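You operate a simulated robot arm through the tools that you are given. There is no shell and no other tool. Be economical: measure what you need, move in short steps, check, and stop when the job is done.

You are at the controls of a simulated two-armed robot. One attempt, no reset.

Task
Set the weight dial by the weight tile, run the pasta tray and stand the tile on it.
Fine: checker valve to Air; the tray comes from the hold shelf, runs once and must come out Good. Set down upright: weight tile.

It is judged by the outcome, as a careful person would: the job done as asked, and still so three seconds after it is handed in. It fails if anything else is knocked over, pushed out of place, dropped, spilled or broken.

Robot
Two 7-joint arms with two-finger grippers on one trunk, on a base that drives. Base frame: it is fixed to the floor where the robot stands at the start and does not move with it; the origin is under the middle of the robot, x ahead of it, y to its left, z up; the surface under the hand at the start is at about z = 0.74. Units: m, degrees, N and s.
The left shoulder is at the start at [0.064, 0.175, 1.127], the right one opposite. With the tool pointing down near the work surface each hand reaches from about 0.1 to 0.86 m from the robot's upright axis, wherever it stands, measured 20 degrees to its own side. Places, roughly: checker valve [0.6, 0.4, 0.8]; level dial [0.8, -0.1, 0.8]; small tray [0.25, 1.25, 1]; speed dial [0.9, -0.2, 0.8]; tray pasta [0, 1.1, 0.8]; weight dial [0.7, 0, 0.8]. Payload 2.94 kg a hand.
The TCP of each hand is the grasp point between the finger pads, 0.03 m short of the fingertips. In the tool frame z runs along the fingers and y along their closing line. The gripper opens to 0.138 m. The gripper's body begins 0.109 m behind the TCP.
Orientation is told as [roll, pitch, yaw] about the base's x, y, z axes, in that order, counted from this pose: with the fingers straight down and closing along the base's y, the tool's x points along the base's -x, its y along +y and its z along -z.

Tools
- The arms move only by the tool play_rows. It takes "left_rows", "right_rows" or both (then of equal length, played together; a hand with none holds still); each is a list of rows, each a list of 7 numbers: the shift along the tool's x, y, z in units of 250 mm (1.0 is 250 mm), then the turn, a rotation vector about the tool's x, y, z in units of 90 degrees (1.0 is 90 degrees), then the gripper command, from -1 (shut) to 1 (fully open), values between in proportion. In form: [[tx, ty, tz, rx, ry, rz, claw], ...]. A call has 1 to 20 rows; each row is the pose to reach, as a shift and turn from the pose commanded when the call began, along the tool's axes at that moment. A call with a number of a shift or a turn outside -1 to 1 is refused whole. Each row takes 0.2 s and may step no farther than 0.05 m and 8.6 degrees from the row before; otherwise, or with a gripper value out of range, the whole call is refused. Where a pose cannot be reached the arm comes as near as it can. A force on the tool above 40 N (or 10 N above the force at the start of the call, whichever is more), or a blocked arm, ends the call early, and 0.2 s more pass. Each finger halts on what it meets, pressing with about 31 N; the grip force reading is that of the motor and also rises with nothing between the fingers. The clock runs only during rows and for 0.2 s after the last one: add rows that repeat a pose to give the fingers time. The reply holds the time, the measured pose of the TCP, the force on the tool along the base axes, the opening and the grip force, in the units named above and with some noise, with the torque about the TCP (base axes, N m) and any sound that the robot's microphone picked up.
- Cameras (640 x 400 px; columns grow to the right, rows downward): "scene" is now at [0.147, 0.0446, 1.611]; the picture's right is [0.52, -0.85, 0.00], its down [-0.59, -0.36, -0.72] and it looks along [0.61, 0.38, -0.69] (base axes); focal length 255 px, centre (320, 200). "left" rides on the left gripper at [0.071, -0.019, -0.146] in its tool frame; the picture's right is [0.26, 0.96, 0.00], its down [-0.85, 0.23, -0.48] and it looks along [-0.46, 0.12, 0.88] (tool axes); focal length 280 px, centre (320, 200). "right" rides on the right gripper at [0.071, 0.019, -0.146] in its tool frame; the picture's right is [-0.26, 0.97, 0.00], its down [-0.85, -0.23, -0.48] and it looks along [-0.46, -0.12, 0.88] (tool axes); focal length 280 px, centre (320, 200). There is no depth. A picture from a camera that has moved, and an enlarged one, comes with that camera's place and axes in the base frame and with its lens.
- camera(camera): a new picture of that camera. No time passes.
- raise_lower(by): slides the trunk up (or, below 0, down) by that many m; the arms and the scene camera ride with it, the base frame stays. It gives what a move gives, with no picture.
- base_move(legs): drives the robot by 1 to 6 legs, each [ahead, turn to the left] in m and degrees, along the robot's own axes; the way and the turn of a leg run together, so that a leg with both is an arc; at most 1.5 m and 180 degrees a leg. The arms and the cameras ride along, it lands a little off, and it stops where it bumps. It gives what a move gives.
- head_to(pan, tilt): turns the head with the scene camera to pan (to the left, within 120 degrees either way) and tilt (down, from -29 to 69), counted from straight ahead of the robot. It gives what a move gives.
- close_up(camera, box): a new picture of the part [left, top, right, bottom] of that camera's present view, enlarged. No time passes.
- finish_job(): hands the job in; it is judged then, once.

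Go step by step. Nothing tells you exact positions but the pictures and the camera data: compare them with the known pose of the tool, close in by small moves and look again before you grip or let go. The budget is 120 turns and 92 pictures, counting those below and the enlarged ones. Unless the task says otherwise, let go and move clear before handing in.

The tools are called after "Emit:" as a command line: name --argument value ..., lists and objects as JSON in quotes. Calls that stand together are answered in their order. play_rows: Moves the arms, as the interface text tells. Its arguments: {"type":"object","properties":{"left_rows":{"type":"array","items":{"type":"array","items":{"type":"number"}}},"right_rows":{"type":"array","items":{"type":"array","items":{"type":"number"}}}},"required":[]} The other tools are called the same way: raise_lower (by) slides the trunk up or down; base_move (legs) drives the base; head_to (pan, tilt) turns the head that bears the scene camera; camera (camera) takes a picture; close_up (camera, box) takes an enlarged picture of a part of a camera's view; finish_job () hands the job in.

At the start:

```text
time_s: 0.0
left_tcp_pos: [0.5078, 0.5279, 1.2487]
left_orientation: [0.0, 0.0, 0.0]
left_contact_force: [0.8, 0.1, -0.2]
left_wrist_torque: [0.01, -0.03, 0.02]
left_gripper_width: 0.1378
left_finger_force: 0.0
right_tcp_pos: [0.5075, 0.0446, 1.2486]
right_orientation: [-0.1, 0.2, 0.0]
right_contact_force: [-0.5, -0.4, -0.4]
right_wrist_torque: [0.02, 0.01, 0.01]
right_gripper_width: 0.138
right_finger_force: 0.0
trunk travel left (down, up): [-0.3, 0.434]
robot x, y, heading: [0.0016, -0.0006, -0.0]
head pan, tilt: [31.6, 43.9]
```

scene: 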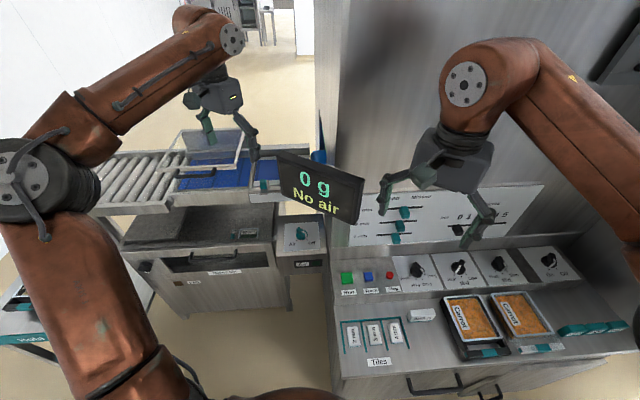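
right: 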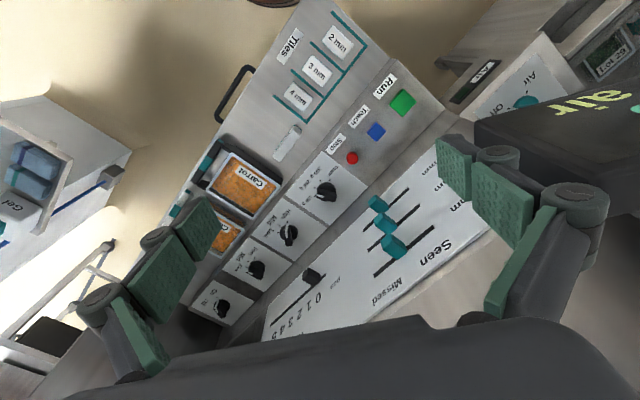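
left: 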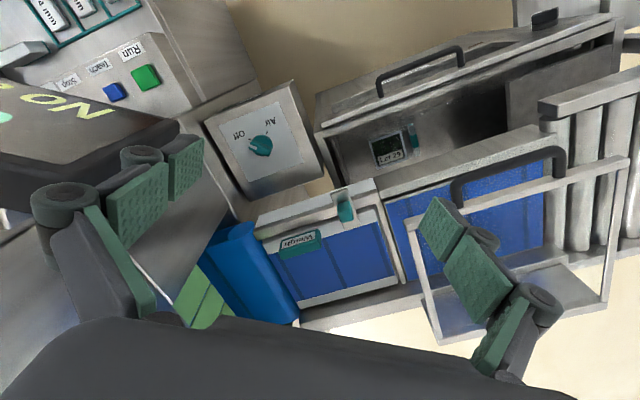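

I see a checkweigher/conveyor line with a console: dials, buttons (Run, Teach, Stop), tiles in a rack, and a valve. I'll look closer at the console and its labels first.

Emit:
close_up --camera "scene" --box '[320, 170, 640, 370]'

Emit:
close_up --camera "right" --box '[180, 0, 460, 330]'

Emit:
close_up --camera "scene" --box '[80, 120, 360, 300]'

Emit:
head_to --pan 85 --tilt 40

```text
2.00 times, centred on (480, 270) of scene
camera zoom: at [0.147, 0.0446, 1.611], right [0.52, -0.85, 0.0], down [-0.59, -0.36, -0.72], along [0.61, 0.38, -0.69], focal length 509 px, centre (0, 60)
```

zoom: 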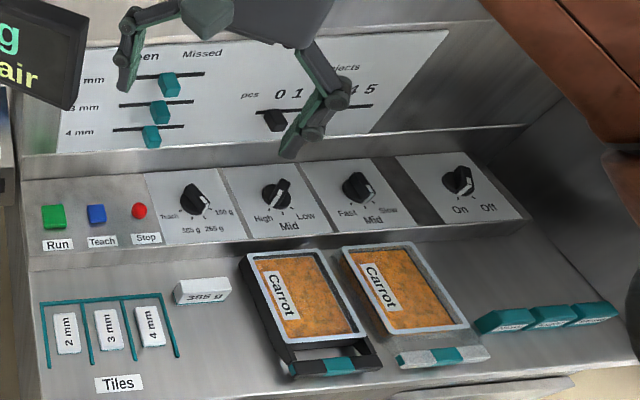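

```text
1.21 times, centred on (320, 165) of right
camera zoom: at [0.4371, 0.063, 1.3954], right [0.26, 0.97, 0.0], down [0.85, -0.23, 0.47], along [0.46, -0.12, -0.88], focal length 340 px, centre (320, 242)
```

zoom: 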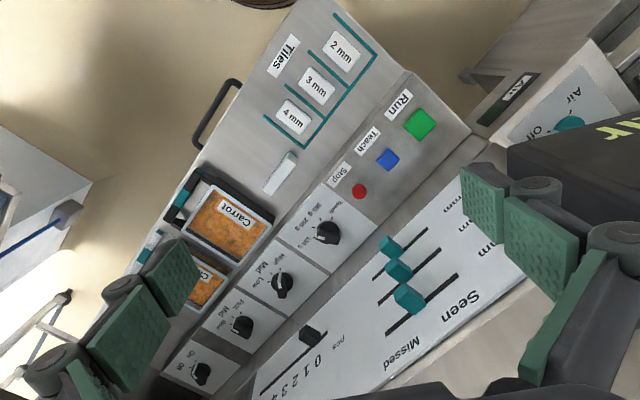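

```text
2.22 times, centred on (220, 210) of scene
camera zoom: at [0.147, 0.0446, 1.611], right [0.52, -0.85, 0.0], down [-0.59, -0.36, -0.72], along [0.61, 0.38, -0.69], focal length 566 px, centre (542, 178)
```

zoom: 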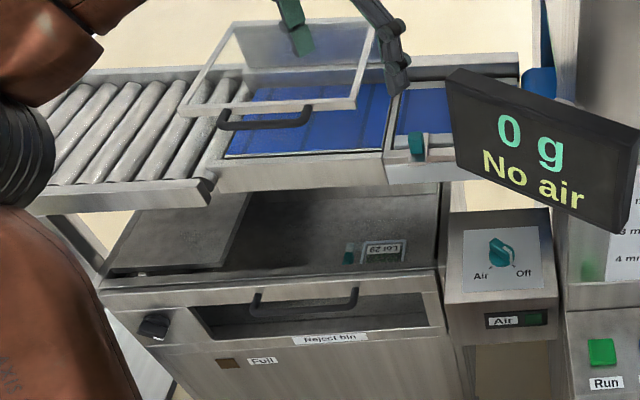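

```text
time_s: 1.2
left_tcp_pos: [0.5074, 0.5281, 1.2489]
left_orientation: [0.0, 0.0, 0.0]
left_contact_force: [-0.5, -0.2, -0.5]
left_wrist_torque: [0.0, -0.01, -0.01]
left_gripper_width: 0.1381
left_finger_force: 0.1
right_tcp_pos: [0.5083, 0.0444, 1.2489]
right_orientation: [0.0, 0.1, 0.0]
right_contact_force: [0.6, -0.3, 0.5]
right_wrist_torque: [0.03, -0.02, 0.0]
right_gripper_width: 0.1379
right_finger_force: 0.1
trunk travel left (down, up): [-0.3, 0.434]
robot x, y, heading: [-0.0004, -0.0052, -0.3]
head pan, tilt: [85.0, 40.0]
```

The weight tile lies right of the tile rack (reads about 385 g); the dial has Teach / three weights. Now I look left for the hold shelf and pasta tray.

Emit:
camera --camera "scene"

Emit:
head_to --pan 118 --tilt 45

Emit:
camera --camera "scene"

```text
85 pictures are left
camera scene: at [0.0845, 0.0862, 1.6166], right [1.0, -0.09, 0.0], down [-0.06, -0.64, -0.77], along [0.07, 0.76, -0.64], focal length 255 px, centre (320, 200)
```

scene: 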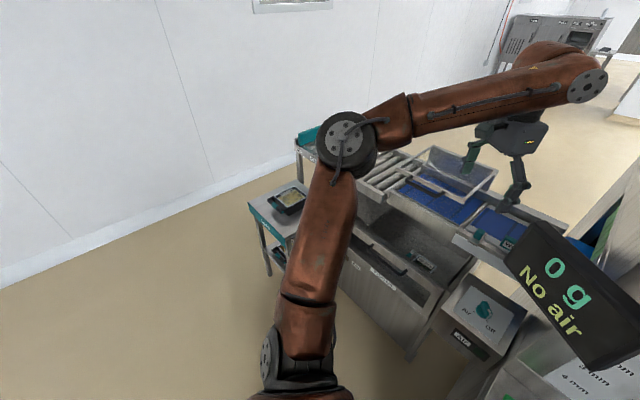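

```text
time_s: 2.2
left_tcp_pos: [0.5081, 0.5287, 1.2489]
left_orientation: [0.0, 0.1, 0.0]
left_contact_force: [0.3, 0.2, 1.1]
left_wrist_torque: [0.01, 0.01, 0.0]
left_gripper_width: 0.1382
left_finger_force: 0.1
right_tcp_pos: [0.509, 0.0444, 1.2493]
right_orientation: [0.0, 0.1, 0.0]
right_contact_force: [-0.1, -0.6, 0.4]
right_wrist_torque: [0.01, -0.01, 0.03]
right_gripper_width: 0.1381
right_finger_force: 0.0
trunk travel left (down, up): [-0.3, 0.434]
robot x, y, heading: [-0.0004, 0.0019, -0.2]
head pan, tilt: [118.0, 45.0]
```

```text
84 pictures are left
camera scene: at [0.0389, 0.0734, 1.6094], right [0.88, 0.47, 0.0], down [0.33, -0.62, -0.71], along [-0.33, 0.62, -0.71], focal length 255 px, centre (320, 200)
```

scene: 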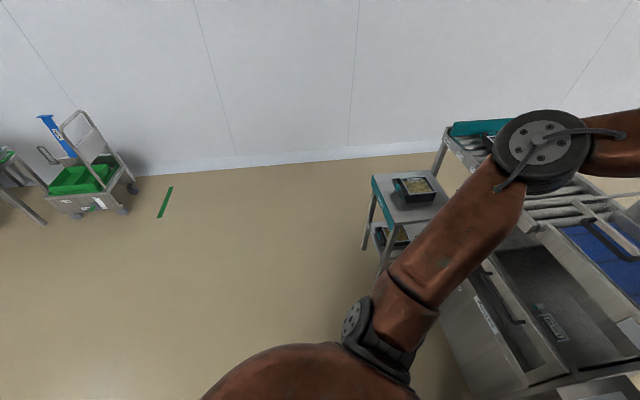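

Emit:
close_up --camera "scene" --box '[350, 110, 530, 290]'

Emit:
head_to --pan 0 --tilt 50

Emit:
camera --camera "scene"

```text
2.22 times, centred on (440, 200) of scene
camera zoom: at [0.0389, 0.0734, 1.6094], right [0.88, 0.47, 0.0], down [0.33, -0.62, -0.71], along [-0.33, 0.62, -0.71], focal length 566 px, centre (53, 200)
```

zoom: 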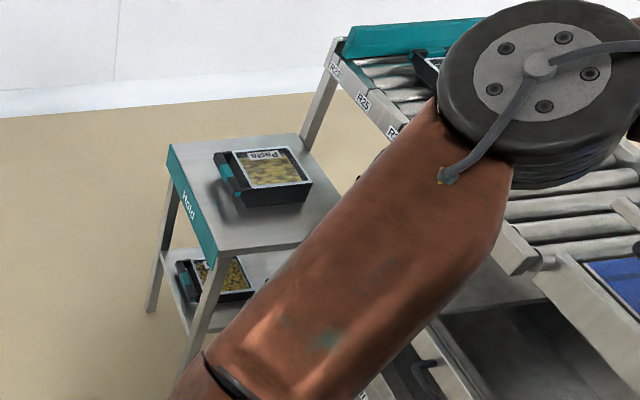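

```text
time_s: 4.2
left_tcp_pos: [0.5079, 0.5289, 1.2496]
left_orientation: [0.0, 0.0, 0.0]
left_contact_force: [-0.7, -0.4, 0.2]
left_wrist_torque: [-0.03, 0.03, 0.01]
left_gripper_width: 0.1379
left_finger_force: 0.1
right_tcp_pos: [0.5087, 0.0439, 1.2494]
right_orientation: [-0.1, 0.1, 0.1]
right_contact_force: [0.9, -0.4, -0.2]
right_wrist_torque: [0.0, 0.03, -0.01]
right_gripper_width: 0.138
right_finger_force: 0.0
trunk travel left (down, up): [-0.3, 0.434]
robot x, y, heading: [0.0044, -0.0009, 0.2]
head pan, tilt: [0.0, 50.0]
```

```text
82 pictures are left
camera scene: at [0.154, 0.0016, 1.6025], right [0.0, -1.0, 0.0], down [-0.77, 0.0, -0.64], along [0.64, 0.0, -0.77], focal length 255 px, centre (320, 200)
```

scene: 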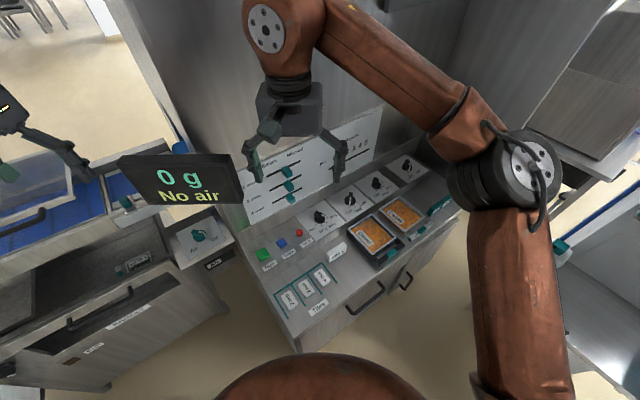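

Emit:
close_up --camera "scene" --box '[240, 190, 400, 290]'

Emit:
close_up --camera "scene" --box '[320, 140, 480, 270]'

Emit:
close_up --camera "right" --box '[270, 130, 370, 240]'

```text
4.00 times, centred on (320, 240) of scene
camera zoom: at [0.154, 0.0016, 1.6025], right [0.0, -1.0, 0.0], down [-0.77, 0.0, -0.64], along [0.64, 0.0, -0.77], focal length 1019 px, centre (320, 40)
```

zoom: 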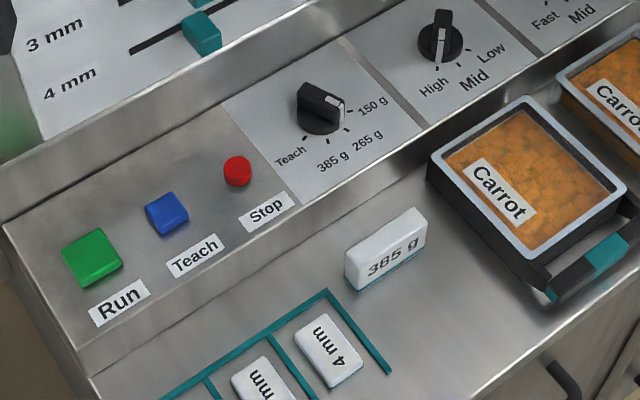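

```text
3.08 times, centred on (400, 205) of scene
camera zoom: at [0.154, 0.0016, 1.6025], right [0.0, -1.0, 0.0], down [-0.77, 0.0, -0.64], along [0.64, 0.0, -0.77], focal length 784 px, centre (74, 185)
```

zoom: 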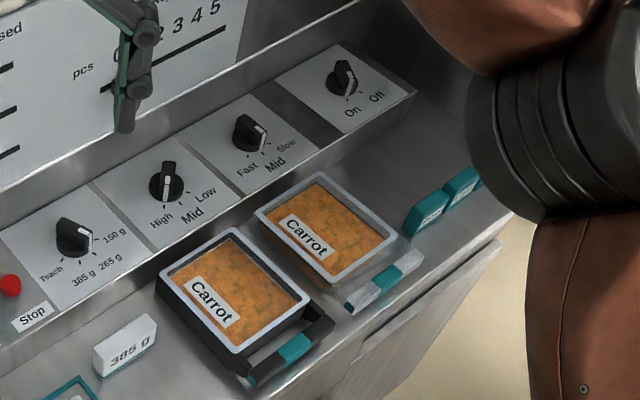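

```text
3.64 times, centred on (320, 185) of right
camera zoom: at [0.4371, 0.063, 1.3954], right [0.26, 0.97, 0.0], down [0.85, -0.23, 0.47], along [0.46, -0.12, -0.88], focal length 1020 px, centre (320, 254)
```

zoom: 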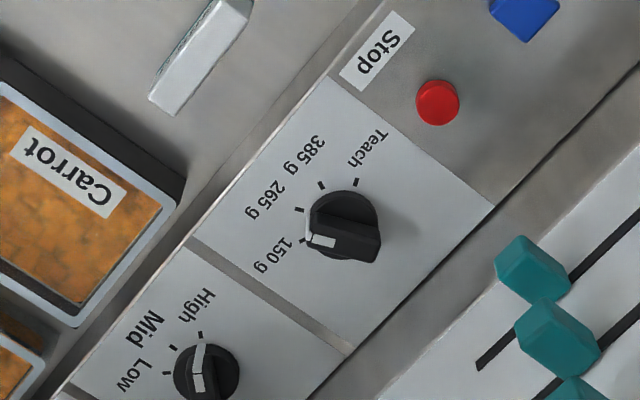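

The tile reads 385 g and the weight dial (about [0.733, 0.0, 0.8]) points to 150 g; it needs about 80 degrees clockwise. I bring the right hand above it, closing across its bar.

Emit:
play_rows --right_rows '[[-0.075, -0.015, 0.083, 0, 0, -0.082, 0], [-0.15, -0.029, 0.167, 0, 0, -0.163, 0], [-0.225, -0.044, 0.25, 0, 0, -0.245, 0], [-0.3, -0.059, 0.333, 0, 0, -0.326, 0], [-0.375, -0.073, 0.417, 0, 0, -0.408, 0], [-0.45, -0.088, 0.5, 0, 0, -0.489, 0], [-0.525, -0.103, 0.583, 0, 0, -0.571, 0], [-0.6, -0.117, 0.667, 0, 0, -0.652, 0], [-0.675, -0.132, 0.75, 0, 0, -0.734, 0], [-0.75, -0.147, 0.833, 0, 0, -0.815, 0], [-0.825, -0.161, 0.917, 0, 0, -0.897, 0], [-0.9, -0.176, 1.0, 0, 0, -0.978, 0], [-0.9, -0.176, 1.0, 0, 0, -0.978, 0]]'

Emit:
camera --camera "right"

Emit:
camera --camera "scene"

```text
time_s: 7.0
left_tcp_pos: [0.5085, 0.5284, 1.2488]
left_orientation: [0.0, 0.0, 0.0]
left_contact_force: [-0.2, 0.0, -1.0]
left_wrist_torque: [0.0, 0.0, 0.03]
left_gripper_width: 0.1381
left_finger_force: 0.0
right_tcp_pos: [0.5649, -0.0511, 1.0062]
right_orientation: [-16.6, -1.4, 65.1]
right_contact_force: [0.0, -0.4, 0.6]
right_wrist_torque: [0.03, 0.02, 0.01]
right_gripper_width: 0.0694
right_finger_force: 0.1
right hand out of reach, approached as far as the arm can: row 7, 8, 9, 10, 11, 12, 13
trunk travel left (down, up): [-0.3, 0.434]
robot x, y, heading: [-0.0022, -0.0019, -0.1]
head pan, tilt: [0.0, 50.0]
```

```text
78 pictures are left
camera right: at [0.4796, -0.0943, 1.1397], right [-0.73, 0.63, -0.27], down [0.43, 0.72, 0.54], along [0.54, 0.28, -0.8], focal length 280 px, centre (320, 200)
```

right: 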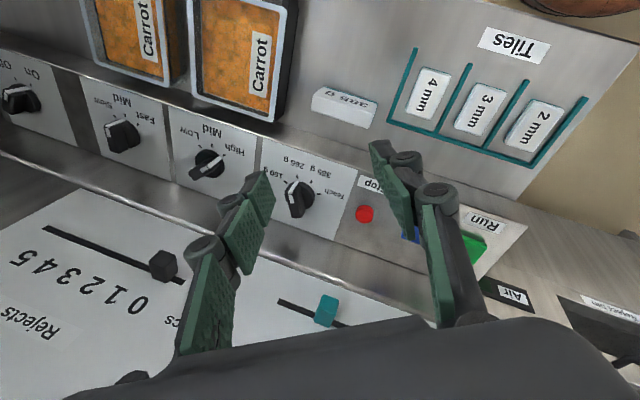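

```text
77 pictures are left
camera scene: at [0.1545, 0.0009, 1.6023], right [0.0, -1.0, 0.0], down [-0.77, 0.0, -0.64], along [0.64, 0.0, -0.77], focal length 255 px, centre (320, 200)
```

scene: 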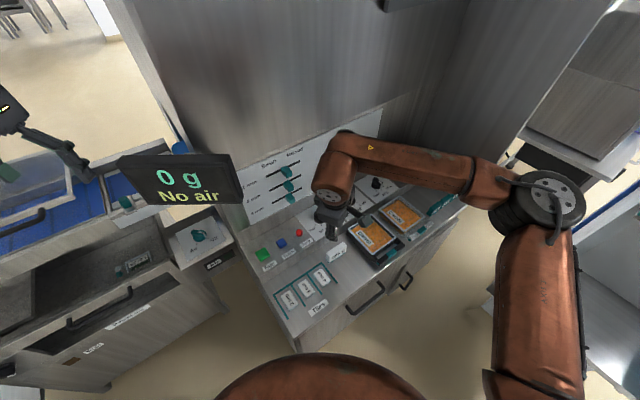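

The hand ran out of reach with that wrist turn; turning the robot to face the console (about 32 degrees left) will fix that. First I pull the right hand back, and square it up.

Emit:
play_rows --right_rows '[[0.08, 0.08, -0.04, 0, 0, 0, 0], [0.16, 0.16, -0.08, 0, 0, 0, 0], [0.24, 0.24, -0.12, 0, 0, 0, 0], [0.32, 0.32, -0.16, 0, 0, 0, 0], [0.4, 0.4, -0.2, 0, 0, 0, 0], [0.48, 0.48, -0.24, 0, 0, 0, 0], [0.56, 0.56, -0.28, 0, 0, 0, 0], [0.64, 0.64, -0.32, 0, 0, 0, 0], [0.72, 0.72, -0.36, 0, 0, 0, 0], [0.8, 0.8, -0.4, 0, 0, 0, 0], [0.8, 0.8, -0.4, 0, 0, 0, 0]]'

```text
time_s: 9.4
left_tcp_pos: [0.5075, 0.5282, 1.2502]
left_orientation: [0.0, -0.1, 0.0]
left_contact_force: [-0.1, -0.1, 0.3]
left_wrist_torque: [-0.01, 0.02, -0.01]
left_gripper_width: 0.1382
left_finger_force: 0.1
right_tcp_pos: [0.2874, -0.1501, 1.0438]
right_orientation: [-16.5, -1.3, 65.1]
right_contact_force: [-0.4, -0.5, -0.4]
right_wrist_torque: [0.01, -0.03, 0.0]
right_gripper_width: 0.0691
right_finger_force: 0.1
right hand out of reach, approached as far as the arm can: row 10, 11
trunk travel left (down, up): [-0.3, 0.434]
robot x, y, heading: [-0.0001, -0.0022, 0.0]
head pan, tilt: [0.0, 50.0]
```

Emit:
play_rows --left_rows '[[0.1, 0, -0.12, 0, 0, 0, 1], [0.2, 0, -0.24, 0, 0, 0, 1], [0.3, 0, -0.36, 0, 0, 0, 1], [0.4, 0, -0.48, 0, 0, 0, 1], [0.5, 0, -0.6, 0, 0, 0, 1], [0.6, 0, -0.6, 0, 0, 0, 1]]' --right_rows '[[0, 0, 0, -0.06, 0.005, 0, 0], [0, 0, 0, -0.12, 0.01, 0, 0], [0, 0, 0, -0.183, 0.014, 0, 0], [0, 0, 0, -0.183, 0.014, 0, 0], [0, 0, 0, -0.183, 0.014, 0, 0], [0, 0, 0, -0.183, 0.014, 0, 0]]'

Emit:
base_move --legs '[[0, 32]]'

Emit:
head_to --pan 0 --tilt 50

Emit:
camera --camera "scene"

```text
time_s: 10.8
left_tcp_pos: [0.3686, 0.5249, 1.3583]
left_orientation: [0.0, -0.2, 0.0]
left_contact_force: [0.5, -0.4, 0.1]
left_wrist_torque: [0.01, -0.04, 0.0]
left_gripper_width: 0.1381
left_finger_force: 0.1
left hand out of reach, approached as far as the arm can: row 4, 5, 6
right_tcp_pos: [0.2882, -0.1494, 1.042]
right_orientation: [-0.1, -0.1, 64.8]
right_contact_force: [0.6, 0.3, 0.7]
right_wrist_torque: [0.02, -0.01, 0.0]
right_gripper_width: 0.0688
right_finger_force: 0.0
trunk travel left (down, up): [-0.3, 0.434]
robot x, y, heading: [0.0047, 0.0002, 0.1]
head pan, tilt: [0.0, 50.0]
```

```text
time_s: 12.7
left_tcp_pos: [0.0329, 0.6407, 1.3565]
left_orientation: [0.1, -0.4, 32.0]
left_contact_force: [-0.6, 0.5, 0.5]
left_wrist_torque: [0.03, -0.01, 0.0]
left_gripper_width: 0.1382
left_finger_force: 0.0
right_tcp_pos: [0.3233, 0.027, 1.0426]
right_orientation: [-0.1, -0.1, 97.0]
right_contact_force: [0.3, 0.8, -0.3]
right_wrist_torque: [-0.02, -0.01, 0.0]
right_gripper_width: 0.069
right_finger_force: 0.1
trunk travel left (down, up): [-0.3, 0.434]
robot x, y, heading: [0.0007, -0.0031, 31.9]
head pan, tilt: [0.0, 50.0]
```

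```text
time_s: 13.3
left_tcp_pos: [0.0323, 0.6404, 1.3564]
left_orientation: [0.0, -0.3, 32.1]
left_contact_force: [0.5, 0.1, 0.2]
left_wrist_torque: [0.0, 0.04, -0.01]
left_gripper_width: 0.1381
left_finger_force: 0.1
right_tcp_pos: [0.3223, 0.0251, 1.0431]
right_orientation: [0.0, -0.1, 97.0]
right_contact_force: [-0.9, 0.3, -0.2]
right_wrist_torque: [0.01, 0.03, 0.01]
right_gripper_width: 0.0691
right_finger_force: 0.1
trunk travel left (down, up): [-0.3, 0.434]
robot x, y, heading: [0.0061, -0.0001, 32.3]
head pan, tilt: [0.0, 50.0]
```

```text
76 pictures are left
camera scene: at [0.1303, 0.0823, 1.6025], right [0.53, -0.85, 0.0], down [-0.65, -0.41, -0.64], along [0.54, 0.34, -0.77], focal length 255 px, centre (320, 200)
```

scene: 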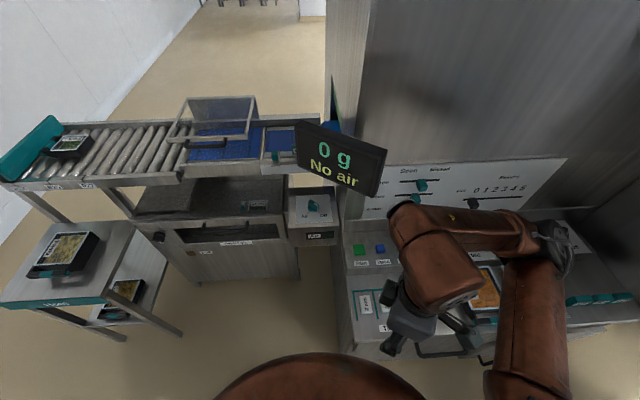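

Emit:
close_up --camera "scene" --box '[0, 90, 200, 240]'

Emit:
close_up --camera "scene" --box '[150, 80, 390, 260]'

Emit:
head_to --pan -65 --tilt 35

Emit:
camera --camera "scene"

```text
2.67 times, centred on (100, 165) of scene
camera zoom: at [0.1303, 0.0823, 1.6025], right [0.53, -0.85, 0.0], down [-0.65, -0.41, -0.64], along [0.54, 0.34, -0.77], focal length 679 px, centre (907, 293)
```

zoom: 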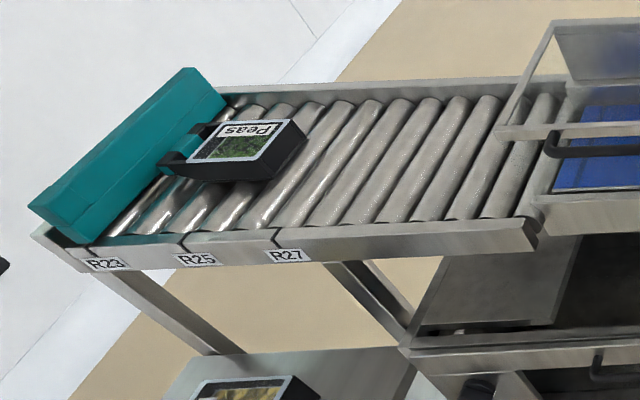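

```text
2.22 times, centred on (270, 170) of scene
camera zoom: at [0.1303, 0.0823, 1.6025], right [0.53, -0.85, 0.0], down [-0.65, -0.41, -0.64], along [0.54, 0.34, -0.77], focal length 566 px, centre (431, 267)
```

zoom: 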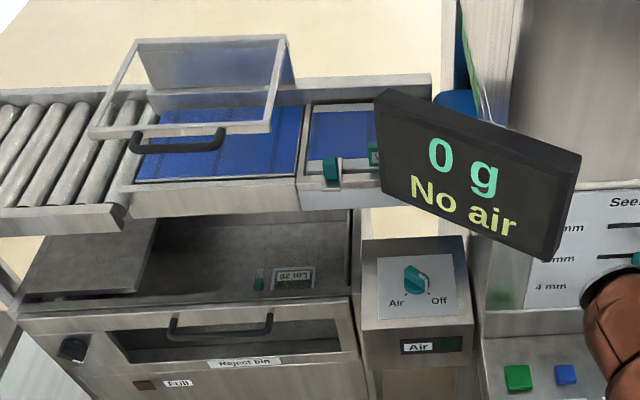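

```text
time_s: 14.7
left_tcp_pos: [0.0329, 0.6419, 1.3568]
left_orientation: [0.0, -0.3, 32.2]
left_contact_force: [-1.2, -0.3, -0.7]
left_wrist_torque: [0.0, 0.05, 0.04]
left_gripper_width: 0.1381
left_finger_force: 0.1
right_tcp_pos: [0.3231, 0.0275, 1.0426]
right_orientation: [0.0, -0.1, 97.1]
right_contact_force: [-0.7, 0.5, -0.7]
right_wrist_torque: [-0.01, 0.01, 0.06]
right_gripper_width: 0.069
right_finger_force: 0.1
trunk travel left (down, up): [-0.3, 0.434]
robot x, y, heading: [-0.0014, -0.0007, 32.1]
head pan, tilt: [-65.0, 35.0]
```

```text
73 pictures are left
camera scene: at [0.139, -0.0065, 1.6242], right [-0.54, -0.84, 0.0], down [-0.48, 0.31, -0.82], along [0.69, -0.44, -0.57], focal length 255 px, centre (320, 200)
```

scene: 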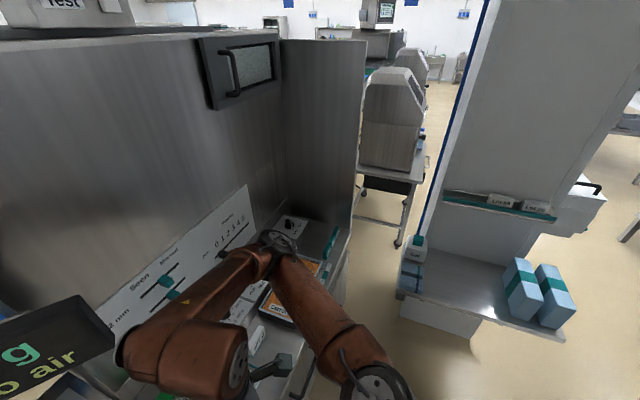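

The line's start seems to be the short weigh section by the cabinet; I'll inspect it later. Dial first: right hand to above it in two hops.

Emit:
play_rows --right_rows '[[0.031, -0.161, 0, 0, 0, 0, 0], [0.062, -0.323, 0, 0, 0, 0, 0], [0.092, -0.484, 0, 0, 0, 0, 0], [0.123, -0.646, 0, 0, 0, 0, 0], [0.154, -0.807, 0, 0, 0, 0, 0], [0.154, -0.807, 0, 0, 0, 0, 0]]'

Emit:
play_rows --right_rows '[[0.031, -0.161, 0.04, 0, 0, 0.01, 0], [0.062, -0.323, 0.09, 0, 0, 0.02, 0], [0.092, -0.484, 0.15, 0, 0, 0.03, 0], [0.123, -0.646, 0.22, 0, 0, 0.04, 0], [0.154, -0.807, 0.3, 0, 0, 0.055, 0], [0.154, -0.807, 0.36, 0, 0, 0.055, 0], [0.154, -0.807, 0.36, 0, 0, 0.055, 0]]'

Emit:
camera --camera "right"

```text
time_s: 16.1
left_tcp_pos: [0.0333, 0.6406, 1.357]
left_orientation: [0.0, -0.4, 32.2]
left_contact_force: [0.3, 0.7, -0.2]
left_wrist_torque: [0.01, -0.01, 0.03]
left_gripper_width: 0.138
left_finger_force: 0.1
right_tcp_pos: [0.4513, 0.0226, 1.0426]
right_orientation: [-0.1, -0.1, 96.9]
right_contact_force: [1.2, 0.1, 0.8]
right_wrist_torque: [-0.01, -0.01, 0.0]
right_gripper_width: 0.0691
right_finger_force: 0.0
right hand out of reach, approached as far as the arm can: row 4, 5, 6
trunk travel left (down, up): [-0.3, 0.434]
robot x, y, heading: [0.0017, -0.0001, 32.1]
head pan, tilt: [-65.0, 35.0]
```

```text
time_s: 17.7
left_tcp_pos: [0.0331, 0.6409, 1.3577]
left_orientation: [0.0, -0.2, 32.1]
left_contact_force: [0.1, -0.3, -0.1]
left_wrist_torque: [0.01, -0.02, -0.03]
left_gripper_width: 0.1381
left_finger_force: 0.0
right_tcp_pos: [0.4777, 0.0343, 1.019]
right_orientation: [-0.1, -0.1, 91.8]
right_contact_force: [-0.2, -0.1, -0.1]
right_wrist_torque: [-0.01, -0.03, 0.01]
right_gripper_width: 0.0691
right_finger_force: 0.1
right hand out of reach, approached as far as the arm can: row 1, 2, 3, 4, 5, 6, 7
trunk travel left (down, up): [-0.3, 0.434]
robot x, y, heading: [-0.0032, -0.0003, 32.1]
head pan, tilt: [-65.0, 35.0]
```

```text
72 pictures are left
camera right: at [0.4612, -0.0375, 1.1642], right [-0.97, 0.23, 0.0], down [0.2, 0.85, 0.48], along [0.11, 0.46, -0.88], focal length 280 px, centre (320, 200)
```

right: 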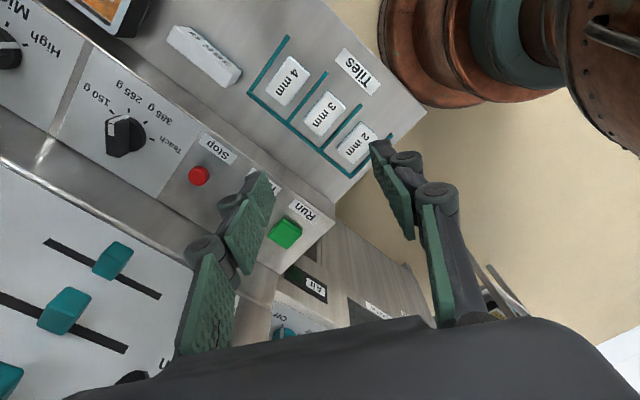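

The wrist's turn to +92 limits reach, so I'll use about +57 degrees instead: closing there turns the bar toward the clockwise side anyway. Moving above the dial.

Emit:
play_rows --right_rows '[[0.0, 0.0, 0, 0, 0, 0.09, 0], [0.0, 0.0, 0, 0, 0, 0.18, 0], [0.021, -0.12, 0.0, 0, 0, 0.27, 0], [0.042, -0.25, 0.0, 0, 0, 0.33, 0], [0.063, -0.37, 0.0, 0, 0, 0.387, 0], [0.084, -0.5, 0.0, 0, 0, 0.387, 0], [0.105, -0.62, 0.05, 0, 0, 0.387, 0], [0.126, -0.75, 0.1, 0, 0, 0.387, 0], [0.147, -0.87, 0.16, 0, 0, 0.387, 0], [0.168, -0.99, 0.22, 0, 0, 0.387, 0], [0.168, -0.99, 0.28, 0, 0, 0.387, 0], [0.168, -0.99, 0.28, 0, 0, 0.387, 0]]'

Emit:
camera --camera "right"

```text
time_s: 20.3
left_tcp_pos: [0.0322, 0.6413, 1.358]
left_orientation: [0.1, -0.4, 32.1]
left_contact_force: [-0.3, -0.7, -0.1]
left_wrist_torque: [-0.02, 0.0, -0.01]
left_gripper_width: 0.138
left_finger_force: 0.0
right_tcp_pos: [0.6622, 0.0081, 0.9929]
right_orientation: [0.0, -0.2, 56.8]
right_contact_force: [0.6, 1.0, 0.6]
right_wrist_torque: [-0.02, 0.01, 0.0]
right_gripper_width: 0.0691
right_finger_force: 0.0
right hand out of reach, approached as far as the arm can: row 8, 9, 10, 11, 12
trunk travel left (down, up): [-0.3, 0.434]
robot x, y, heading: [-0.0017, 0.0023, 32.1]
head pan, tilt: [-65.0, 35.0]
```

```text
71 pictures are left
camera right: at [0.6064, -0.042, 1.1398], right [-0.66, 0.75, 0.0], down [0.66, 0.58, 0.48], along [0.36, 0.32, -0.88], focal length 280 px, centre (320, 200)
```

right: 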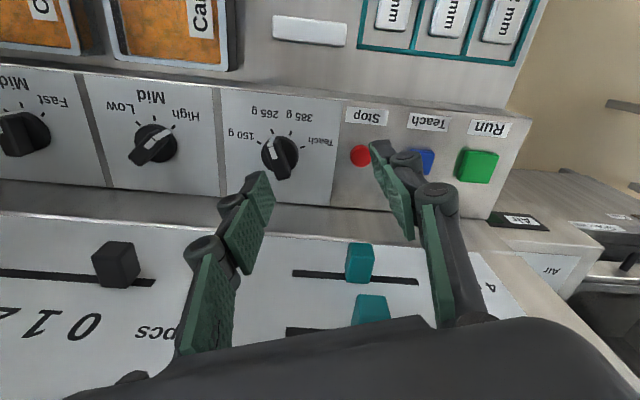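

Emit:
play_rows --right_rows '[[0, 0, 0.12, 0, 0, 0, 0], [0, 0, 0.25, 0, 0, 0, 0], [0, 0, 0.37, 0, 0, 0, 0], [-0.04, -0.084, 0.37, 0, 0, 0, 0], [-0.084, -0.168, 0.37, 0, 0, 0, 0], [-0.127, -0.252, 0.37, 0, 0, 0, 0], [-0.127, -0.252, 0.37, 0, 0, 0, 0]]'

Emit:
camera --camera "right"

```text
time_s: 21.9
left_tcp_pos: [0.0329, 0.641, 1.358]
left_orientation: [0.2, -0.3, 32.1]
left_contact_force: [-0.2, 0.2, 1.4]
left_wrist_torque: [-0.01, 0.06, -0.02]
left_gripper_width: 0.1381
left_finger_force: 0.0
right_tcp_pos: [0.6625, 0.0087, 0.9001]
right_orientation: [0.0, -0.1, 57.2]
right_contact_force: [-0.6, -0.1, 0.6]
right_wrist_torque: [0.01, 0.01, 0.0]
right_gripper_width: 0.069
right_finger_force: 0.0
right hand out of reach, approached as far as the arm can: row 2, 4, 5, 6, 7
trunk travel left (down, up): [-0.3, 0.434]
robot x, y, heading: [-0.0011, -0.0019, 32.0]
head pan, tilt: [-65.0, 35.0]
```

```text
70 pictures are left
camera right: at [0.6059, -0.0416, 1.0458], right [-0.67, 0.74, 0.0], down [0.65, 0.59, 0.48], along [0.36, 0.32, -0.88], focal length 280 px, centre (320, 200)
```

right: 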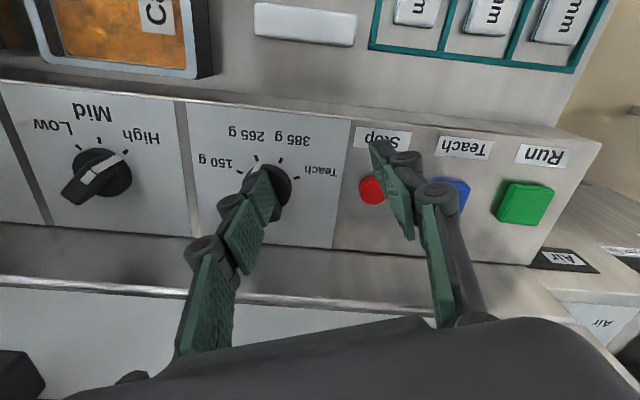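

I test whether the wrist has more freedom in the other direction, at a safe height.

Emit:
play_rows --right_rows '[[0, 0, -0.15, 0, 0, 0.09, 0], [0, 0, -0.3, 0, 0, 0.18, 0], [-0.04, -0.084, -0.3, 0, 0, 0.27, 0], [-0.084, -0.168, -0.3, 0, 0, 0.36, 0], [-0.127, -0.252, -0.3, 0, 0, 0.45, 0], [-0.127, -0.252, -0.3, 0, 0, 0.54, 0], [-0.127, -0.252, -0.3, 0, 0, 0.63, 0], [-0.127, -0.252, -0.3, 0, 0, 0.72, 0], [-0.127, -0.252, -0.3, 0, 0, 0.81, 0], [-0.127, -0.252, -0.3, 0, 0, 0.9, 0], [-0.127, -0.252, -0.3, 0, 0, 0.99, 0], [-0.127, -0.252, -0.3, 0, 0, 0.99, 0]]'

Emit:
play_rows --right_rows '[[0, 0, 0, 0, 0, 0.09, 0], [0, 0, 0, 0, 0, 0.18, 0], [0, 0, 0, 0, 0, 0.27, 0], [0, 0, 0, 0, 0, 0.36, 0], [0, 0, 0, 0, 0, 0.45, 0], [0, 0, 0, 0, 0, 0.54, 0], [0, 0, 0, 0, 0, 0.63, 0], [0, 0, 0, 0, 0, 0.63, 0]]'

```text
time_s: 24.5
left_tcp_pos: [0.0332, 0.6403, 1.3576]
left_orientation: [0.2, -0.2, 32.1]
left_contact_force: [-0.2, 0.1, -0.4]
left_wrist_torque: [-0.01, 0.01, 0.01]
left_gripper_width: 0.1381
left_finger_force: 0.0
right_tcp_pos: [0.7337, 0.0023, 0.9767]
right_orientation: [0.1, 0.0, -32.0]
right_contact_force: [-0.1, -0.5, -0.1]
right_wrist_torque: [-0.03, 0.0, -0.02]
right_gripper_width: 0.0689
right_finger_force: 0.0
trunk travel left (down, up): [-0.3, 0.434]
robot x, y, heading: [-0.0015, -0.001, 32.2]
head pan, tilt: [-65.0, 35.0]
```

```text
time_s: 26.0
left_tcp_pos: [0.0303, 0.6385, 1.3591]
left_orientation: [0.0, -0.3, 32.0]
left_contact_force: [0.1, 0.7, 0.1]
left_wrist_torque: [0.05, 0.08, -0.01]
left_gripper_width: 0.1379
left_finger_force: 0.1
right_tcp_pos: [0.7238, 0.0026, 0.9785]
right_orientation: [-0.2, 0.2, -80.5]
right_contact_force: [-28.9, -5.6, 6.1]
right_wrist_torque: [1.65, -4.82, 2.48]
right_gripper_width: 0.0691
right_finger_force: 0.1
trunk travel left (down, up): [-0.3, 0.434]
robot x, y, heading: [0.0019, -0.0022, 32.0]
head pan, tilt: [-65.0, 35.0]
stopped in row 7 (right hand): the force on the tool passed its limit at 53 N (the readings are from after the stop); the commanded pose is now the measured one
```

Turning the other way is free but the gripper body touched the wall behind. New plan: with closed fingers at yaw ~12, nudge the pointer end from 150 toward 385, then grip at that yaw to square it exactly. I back off and take that pose.

Emit:
play_rows --right_rows '[[0, -0.1, 0, 0, 0, -0.0, 0], [0, -0.1, 0, 0, 0, -0.09, 0], [0, -0.1, 0, 0, 0, -0.18, 0], [0, -0.1, 0, 0, 0, -0.27, -0.5], [0, -0.1, 0, 0, 0, -0.36, -1], [0, -0.1, 0, 0, 0, -0.45, -1], [0, -0.1, 0, 0, 0, -0.54, -1], [0, -0.1, 0, 0, 0, -0.63, -1], [0, -0.1, 0, 0, 0, -0.72, -1], [0, -0.1, 0, 0, 0, -0.81, -1], [0, -0.1, 0, 0, 0, -0.9, -1], [0, -0.1, 0, 0, 0, -0.99, -1], [0, -0.1, 0, 0, 0, -0.99, -1]]'

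Emit:
camera --camera "right"

Emit:
head_to --pan -30 --tilt 45

Emit:
camera --camera "scene"

```text
time_s: 28.8
left_tcp_pos: [0.033, 0.6409, 1.3573]
left_orientation: [0.0, -0.4, 32.2]
left_contact_force: [0.3, 0.3, -0.4]
left_wrist_torque: [-0.01, -0.01, 0.0]
left_gripper_width: 0.1379
left_finger_force: 0.0
right_tcp_pos: [0.7044, -0.0013, 0.974]
right_orientation: [0.0, 0.3, 8.0]
right_contact_force: [1.2, 0.3, -0.2]
right_wrist_torque: [0.02, -0.01, 0.0]
right_gripper_width: 0.0001
right_finger_force: 28.2
trunk travel left (down, up): [-0.3, 0.434]
robot x, y, heading: [0.0005, 0.0002, 32.1]
head pan, tilt: [-65.0, 35.0]
```

```text
69 pictures are left
camera right: at [0.6316, 0.0082, 1.1215], right [0.12, 0.99, 0.0], down [0.88, -0.11, 0.47], along [0.47, -0.06, -0.88], focal length 280 px, centre (320, 200)
```

right: 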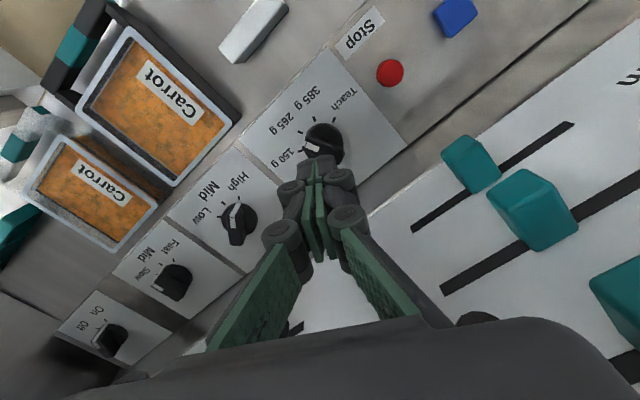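

```text
time_s: 29.8
left_tcp_pos: [0.0333, 0.6402, 1.3567]
left_orientation: [0.0, -0.3, 32.2]
left_contact_force: [-0.3, 0.1, 0.0]
left_wrist_torque: [-0.02, -0.01, 0.04]
left_gripper_width: 0.1384
left_finger_force: 0.2
right_tcp_pos: [0.7039, -0.0012, 0.9745]
right_orientation: [0.0, 0.3, 7.9]
right_contact_force: [-0.2, 0.0, 0.4]
right_wrist_torque: [0.04, 0.0, 0.0]
right_gripper_width: 0.0001
right_finger_force: 28.2
trunk travel left (down, up): [-0.3, 0.434]
robot x, y, heading: [-0.0003, -0.0009, 32.2]
head pan, tilt: [-30.0, 45.0]
```

```text
68 pictures are left
camera scene: at [0.1462, 0.0437, 1.6094], right [0.04, -1.0, 0.0], down [-0.71, -0.02, -0.71], along [0.71, 0.02, -0.71], focal length 255 px, centre (320, 200)
```

scene: 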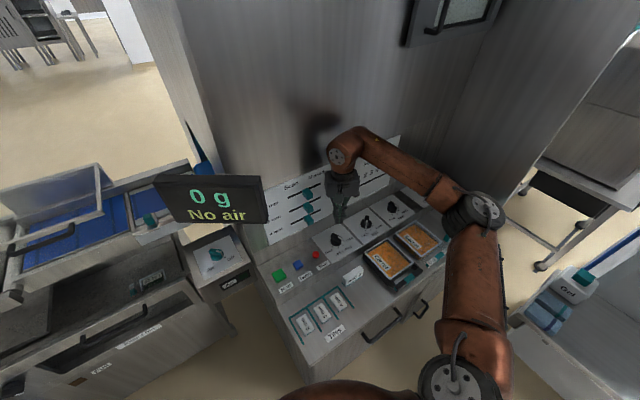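

Emit:
close_up --camera "right" --box '[250, 80, 390, 200]'

Emit:
close_up --camera "scene" --box '[290, 190, 400, 270]'

```text
3.33 times, centred on (320, 140) of right
camera zoom: at [0.6316, 0.0084, 1.1215], right [0.13, 0.99, 0.0], down [0.88, -0.11, 0.47], along [0.47, -0.06, -0.88], focal length 935 px, centre (320, 400)
```

zoom: 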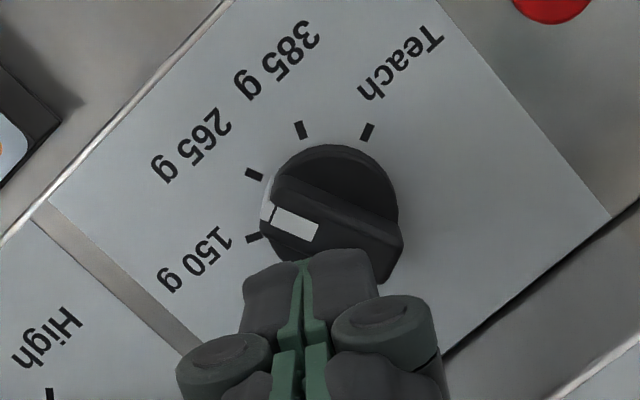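

```text
5.00 times, centred on (345, 230) of scene
camera zoom: at [0.1462, 0.0437, 1.6094], right [0.04, -1.0, 0.0], down [-0.71, -0.02, -0.71], along [0.71, 0.02, -0.71], focal length 1274 px, centre (195, 50)
```

zoom: 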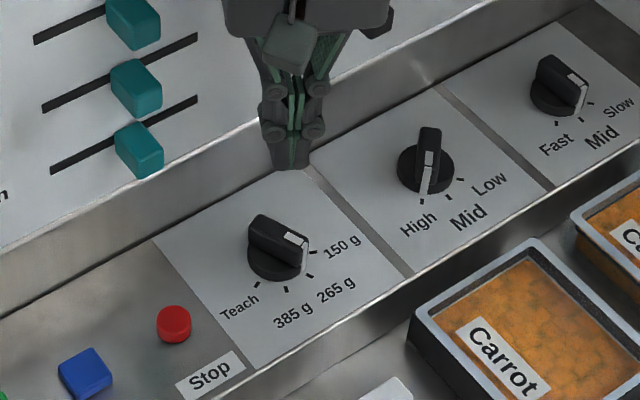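

Closer views show the dial actually points at 265 g (ticks 45 degrees apart), centre about [0.732, 0.0]. So I need about 48 degrees clockwise to 385 g; I'll grip at yaw ~32 and finish at yaw ~11.

Emit:
play_rows --right_rows '[[-0.04, -0.002, 0, 0, 0, -0.07, 0], [-0.08, -0.004, 0, 0, 0, -0.14, 0], [-0.112, -0.006, 0.1, 0, 0, -0.21, 0], [-0.112, -0.008, 0.2, 0, 0, -0.267, 0], [-0.112, -0.008, 0.296, 0, 0, -0.267, 0], [-0.112, -0.008, 0.296, 0, 0, -0.267, 0]]'

Emit:
camera --camera "right"

```text
time_s: 31.2
left_tcp_pos: [0.0322, 0.6409, 1.3584]
left_orientation: [0.0, -0.3, 32.0]
left_contact_force: [1.0, 0.1, 0.1]
left_wrist_torque: [0.02, -0.05, -0.01]
left_gripper_width: 0.1379
left_finger_force: 0.0
right_tcp_pos: [0.7332, 0.0005, 0.9024]
right_orientation: [0.1, 0.2, 32.1]
right_contact_force: [-0.4, -0.4, 0.6]
right_wrist_torque: [0.0, 0.0, -0.01]
right_gripper_width: 0.0691
right_finger_force: 0.0
trunk travel left (down, up): [-0.3, 0.434]
robot x, y, heading: [-0.0024, 0.0024, 32.0]
head pan, tilt: [-30.0, 45.0]
```

```text
65 pictures are left
camera right: at [0.6631, -0.0208, 1.0487], right [-0.29, 0.96, 0.0], down [0.84, 0.26, 0.47], along [0.45, 0.14, -0.88], focal length 280 px, centre (320, 200)
```

right: 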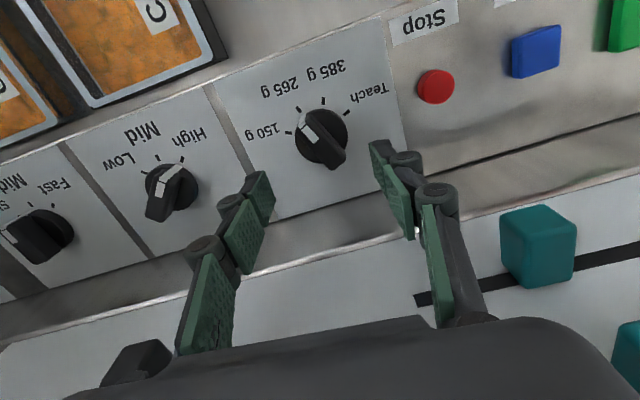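

Emit:
play_rows --right_rows '[[0, 0, 0.1, 0, 0, 0, 0], [0, 0, 0.2, 0, 0, 0, 0], [0, 0, 0.26, 0, 0, 0, 0], [0, 0, 0.29, 0, 0, 0, 0], [0, 0, 0.31, 0, 0, 0, 0]]'

Emit:
camera --camera "right"

```text
time_s: 32.4
left_tcp_pos: [0.0314, 0.6402, 1.3594]
left_orientation: [0.0, -0.4, 32.1]
left_contact_force: [0.9, 0.9, 0.3]
left_wrist_torque: [0.02, 0.03, 0.0]
left_gripper_width: 0.1379
left_finger_force: 0.1
right_tcp_pos: [0.7321, 0.0006, 0.8269]
right_orientation: [0.1, 0.0, 32.0]
right_contact_force: [-0.5, -3.9, 21.1]
right_wrist_torque: [-0.53, -0.27, -0.04]
right_gripper_width: 0.072
right_finger_force: 4.3
trunk travel left (down, up): [-0.3, 0.434]
robot x, y, heading: [-0.0001, -0.0033, 32.1]
head pan, tilt: [-30.0, 45.0]
```

```text
64 pictures are left
camera right: at [0.6609, -0.0207, 0.9741], right [-0.29, 0.96, 0.0], down [0.84, 0.25, 0.48], along [0.45, 0.14, -0.88], focal length 280 px, centre (320, 200)
```

right: 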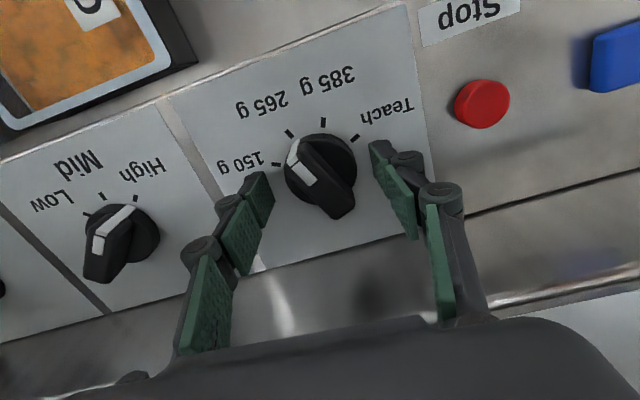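

Fingertips just touched the plate. I lift 4 mm and close on the bar.

Emit:
play_rows --right_rows '[[0, 0, -0.018, 0, 0, 0, 0], [0, 0, -0.018, 0, 0, 0, -0.3], [0, 0, -0.018, 0, 0, 0, -0.6], [0, 0, -0.018, 0, 0, 0, -0.8], [0, 0, -0.018, 0, 0, 0, -1], [0, 0, -0.018, 0, 0, 0, -1], [0, 0, -0.018, 0, 0, 0, -1]]'

Emit:
camera --camera "right"

```text
time_s: 34.0
left_tcp_pos: [0.0305, 0.6398, 1.3576]
left_orientation: [0.0, -0.5, 32.1]
left_contact_force: [-0.5, -0.4, 0.3]
left_wrist_torque: [0.0, 0.03, 0.01]
left_gripper_width: 0.1379
left_finger_force: 0.0
right_tcp_pos: [0.7297, 0.0017, 0.831]
right_orientation: [0.2, 0.2, 32.2]
right_contact_force: [-0.3, 0.3, 22.0]
right_wrist_torque: [-0.07, -0.08, 0.0]
right_gripper_width: 0.0446
right_finger_force: 45.5
trunk travel left (down, up): [-0.3, 0.434]
robot x, y, heading: [-0.0024, -0.0029, 32.1]
head pan, tilt: [-30.0, 45.0]
```

```text
63 pictures are left
camera right: at [0.6596, -0.0201, 0.9766], right [-0.29, 0.96, 0.0], down [0.84, 0.26, 0.47], along [0.45, 0.14, -0.88], focal length 280 px, centre (320, 200)
```

right: 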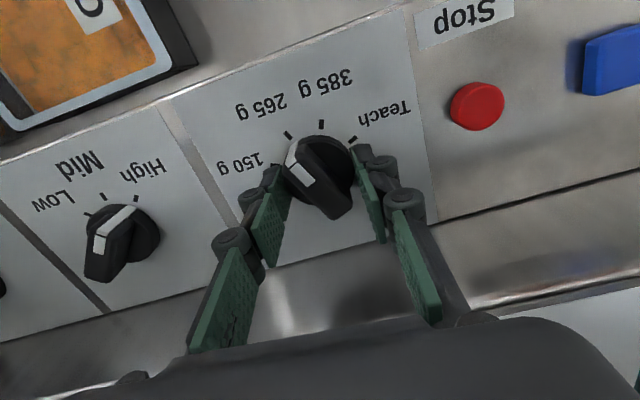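

The fingers hold the round knob body (0.0446 m), centred. I'll turn it by friction 48 degrees clockwise and look.

Emit:
play_rows --right_rows '[[0, 0, -0.012, 0, 0, 0.07, -1], [0, 0, -0.012, 0, 0, 0.15, -1], [0, 0, -0.012, 0, 0, 0.23, -1], [0, 0, -0.012, 0, 0, 0.31, -1], [0, 0, -0.012, 0, 0, 0.39, -1], [0, 0, -0.012, 0, 0, 0.46, -1], [0, 0, -0.012, 0, 0, 0.53, -1], [0, 0, -0.012, 0, 0, 0.53, -1]]'

Emit:
camera --camera "right"

```text
time_s: 35.8
left_tcp_pos: [0.0328, 0.6396, 1.3578]
left_orientation: [0.1, -0.4, 32.1]
left_contact_force: [-1.2, 0.2, 0.8]
left_wrist_torque: [-0.03, 0.0, 0.0]
left_gripper_width: 0.1384
left_finger_force: 0.0
right_tcp_pos: [0.7299, -0.0005, 0.8294]
right_orientation: [-0.3, 0.4, -15.9]
right_contact_force: [-10.2, -3.0, -4.6]
right_wrist_torque: [-0.05, 0.31, -0.05]
right_gripper_width: 0.0449
right_finger_force: 45.1
trunk travel left (down, up): [-0.3, 0.434]
robot x, y, heading: [0.0018, -0.0011, 32.1]
head pan, tilt: [-30.0, 45.0]
```

```text
62 pictures are left
camera right: at [0.6679, 0.0373, 0.9768], right [0.52, 0.86, -0.01], down [0.76, -0.45, 0.47], along [0.4, -0.25, -0.88], focal length 280 px, centre (320, 200)
```

right: 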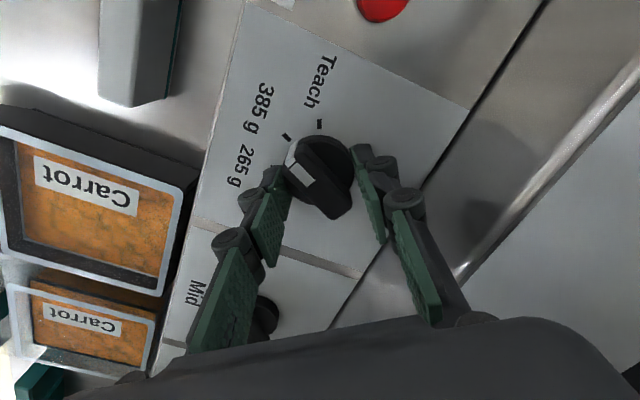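

The knob turned with the hand and now points at the 385 g tick. I release and lift to check.

Emit:
play_rows --right_rows '[[0, 0, 0, 0, 0, 0, -0.3], [0, 0, 0, 0, 0, 0, 0], [0, 0, 0, 0, 0, 0, 0], [0, 0, 0, 0, 0, 0, 0], [0, 0, -0.15, 0, 0, 0, 0], [0, 0, -0.3, 0, 0, 0, 0], [0, 0, -0.45, 0, 0, 0, 0], [0, 0, -0.6, 0, 0, 0, 0], [0, 0, -0.6, 0, 0, 0, 0]]'

Emit:
camera --camera "right"

```text
time_s: 37.8
left_tcp_pos: [0.034, 0.6411, 1.3577]
left_orientation: [0.2, -0.3, 32.0]
left_contact_force: [-0.6, 0.2, 0.7]
left_wrist_torque: [-0.02, 0.02, 0.04]
left_gripper_width: 0.1377
left_finger_force: 0.0
right_tcp_pos: [0.7328, 0.0022, 0.9804]
right_orientation: [-0.2, 0.4, -15.7]
right_contact_force: [0.7, 0.1, -0.6]
right_wrist_torque: [-0.02, 0.01, 0.01]
right_gripper_width: 0.069
right_finger_force: 0.0
trunk travel left (down, up): [-0.3, 0.434]
robot x, y, heading: [0.0009, 0.002, 31.9]
head pan, tilt: [-30.0, 45.0]
```

```text
61 pictures are left
camera right: at [0.6692, 0.0395, 1.1281], right [0.51, 0.86, 0.0], down [0.76, -0.45, 0.47], along [0.4, -0.25, -0.88], focal length 280 px, centre (320, 200)
```

right: 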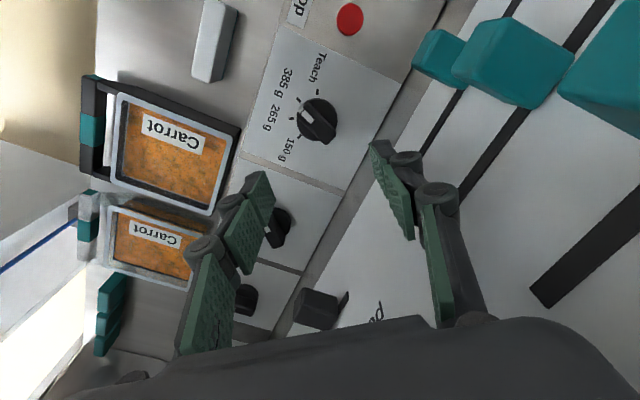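

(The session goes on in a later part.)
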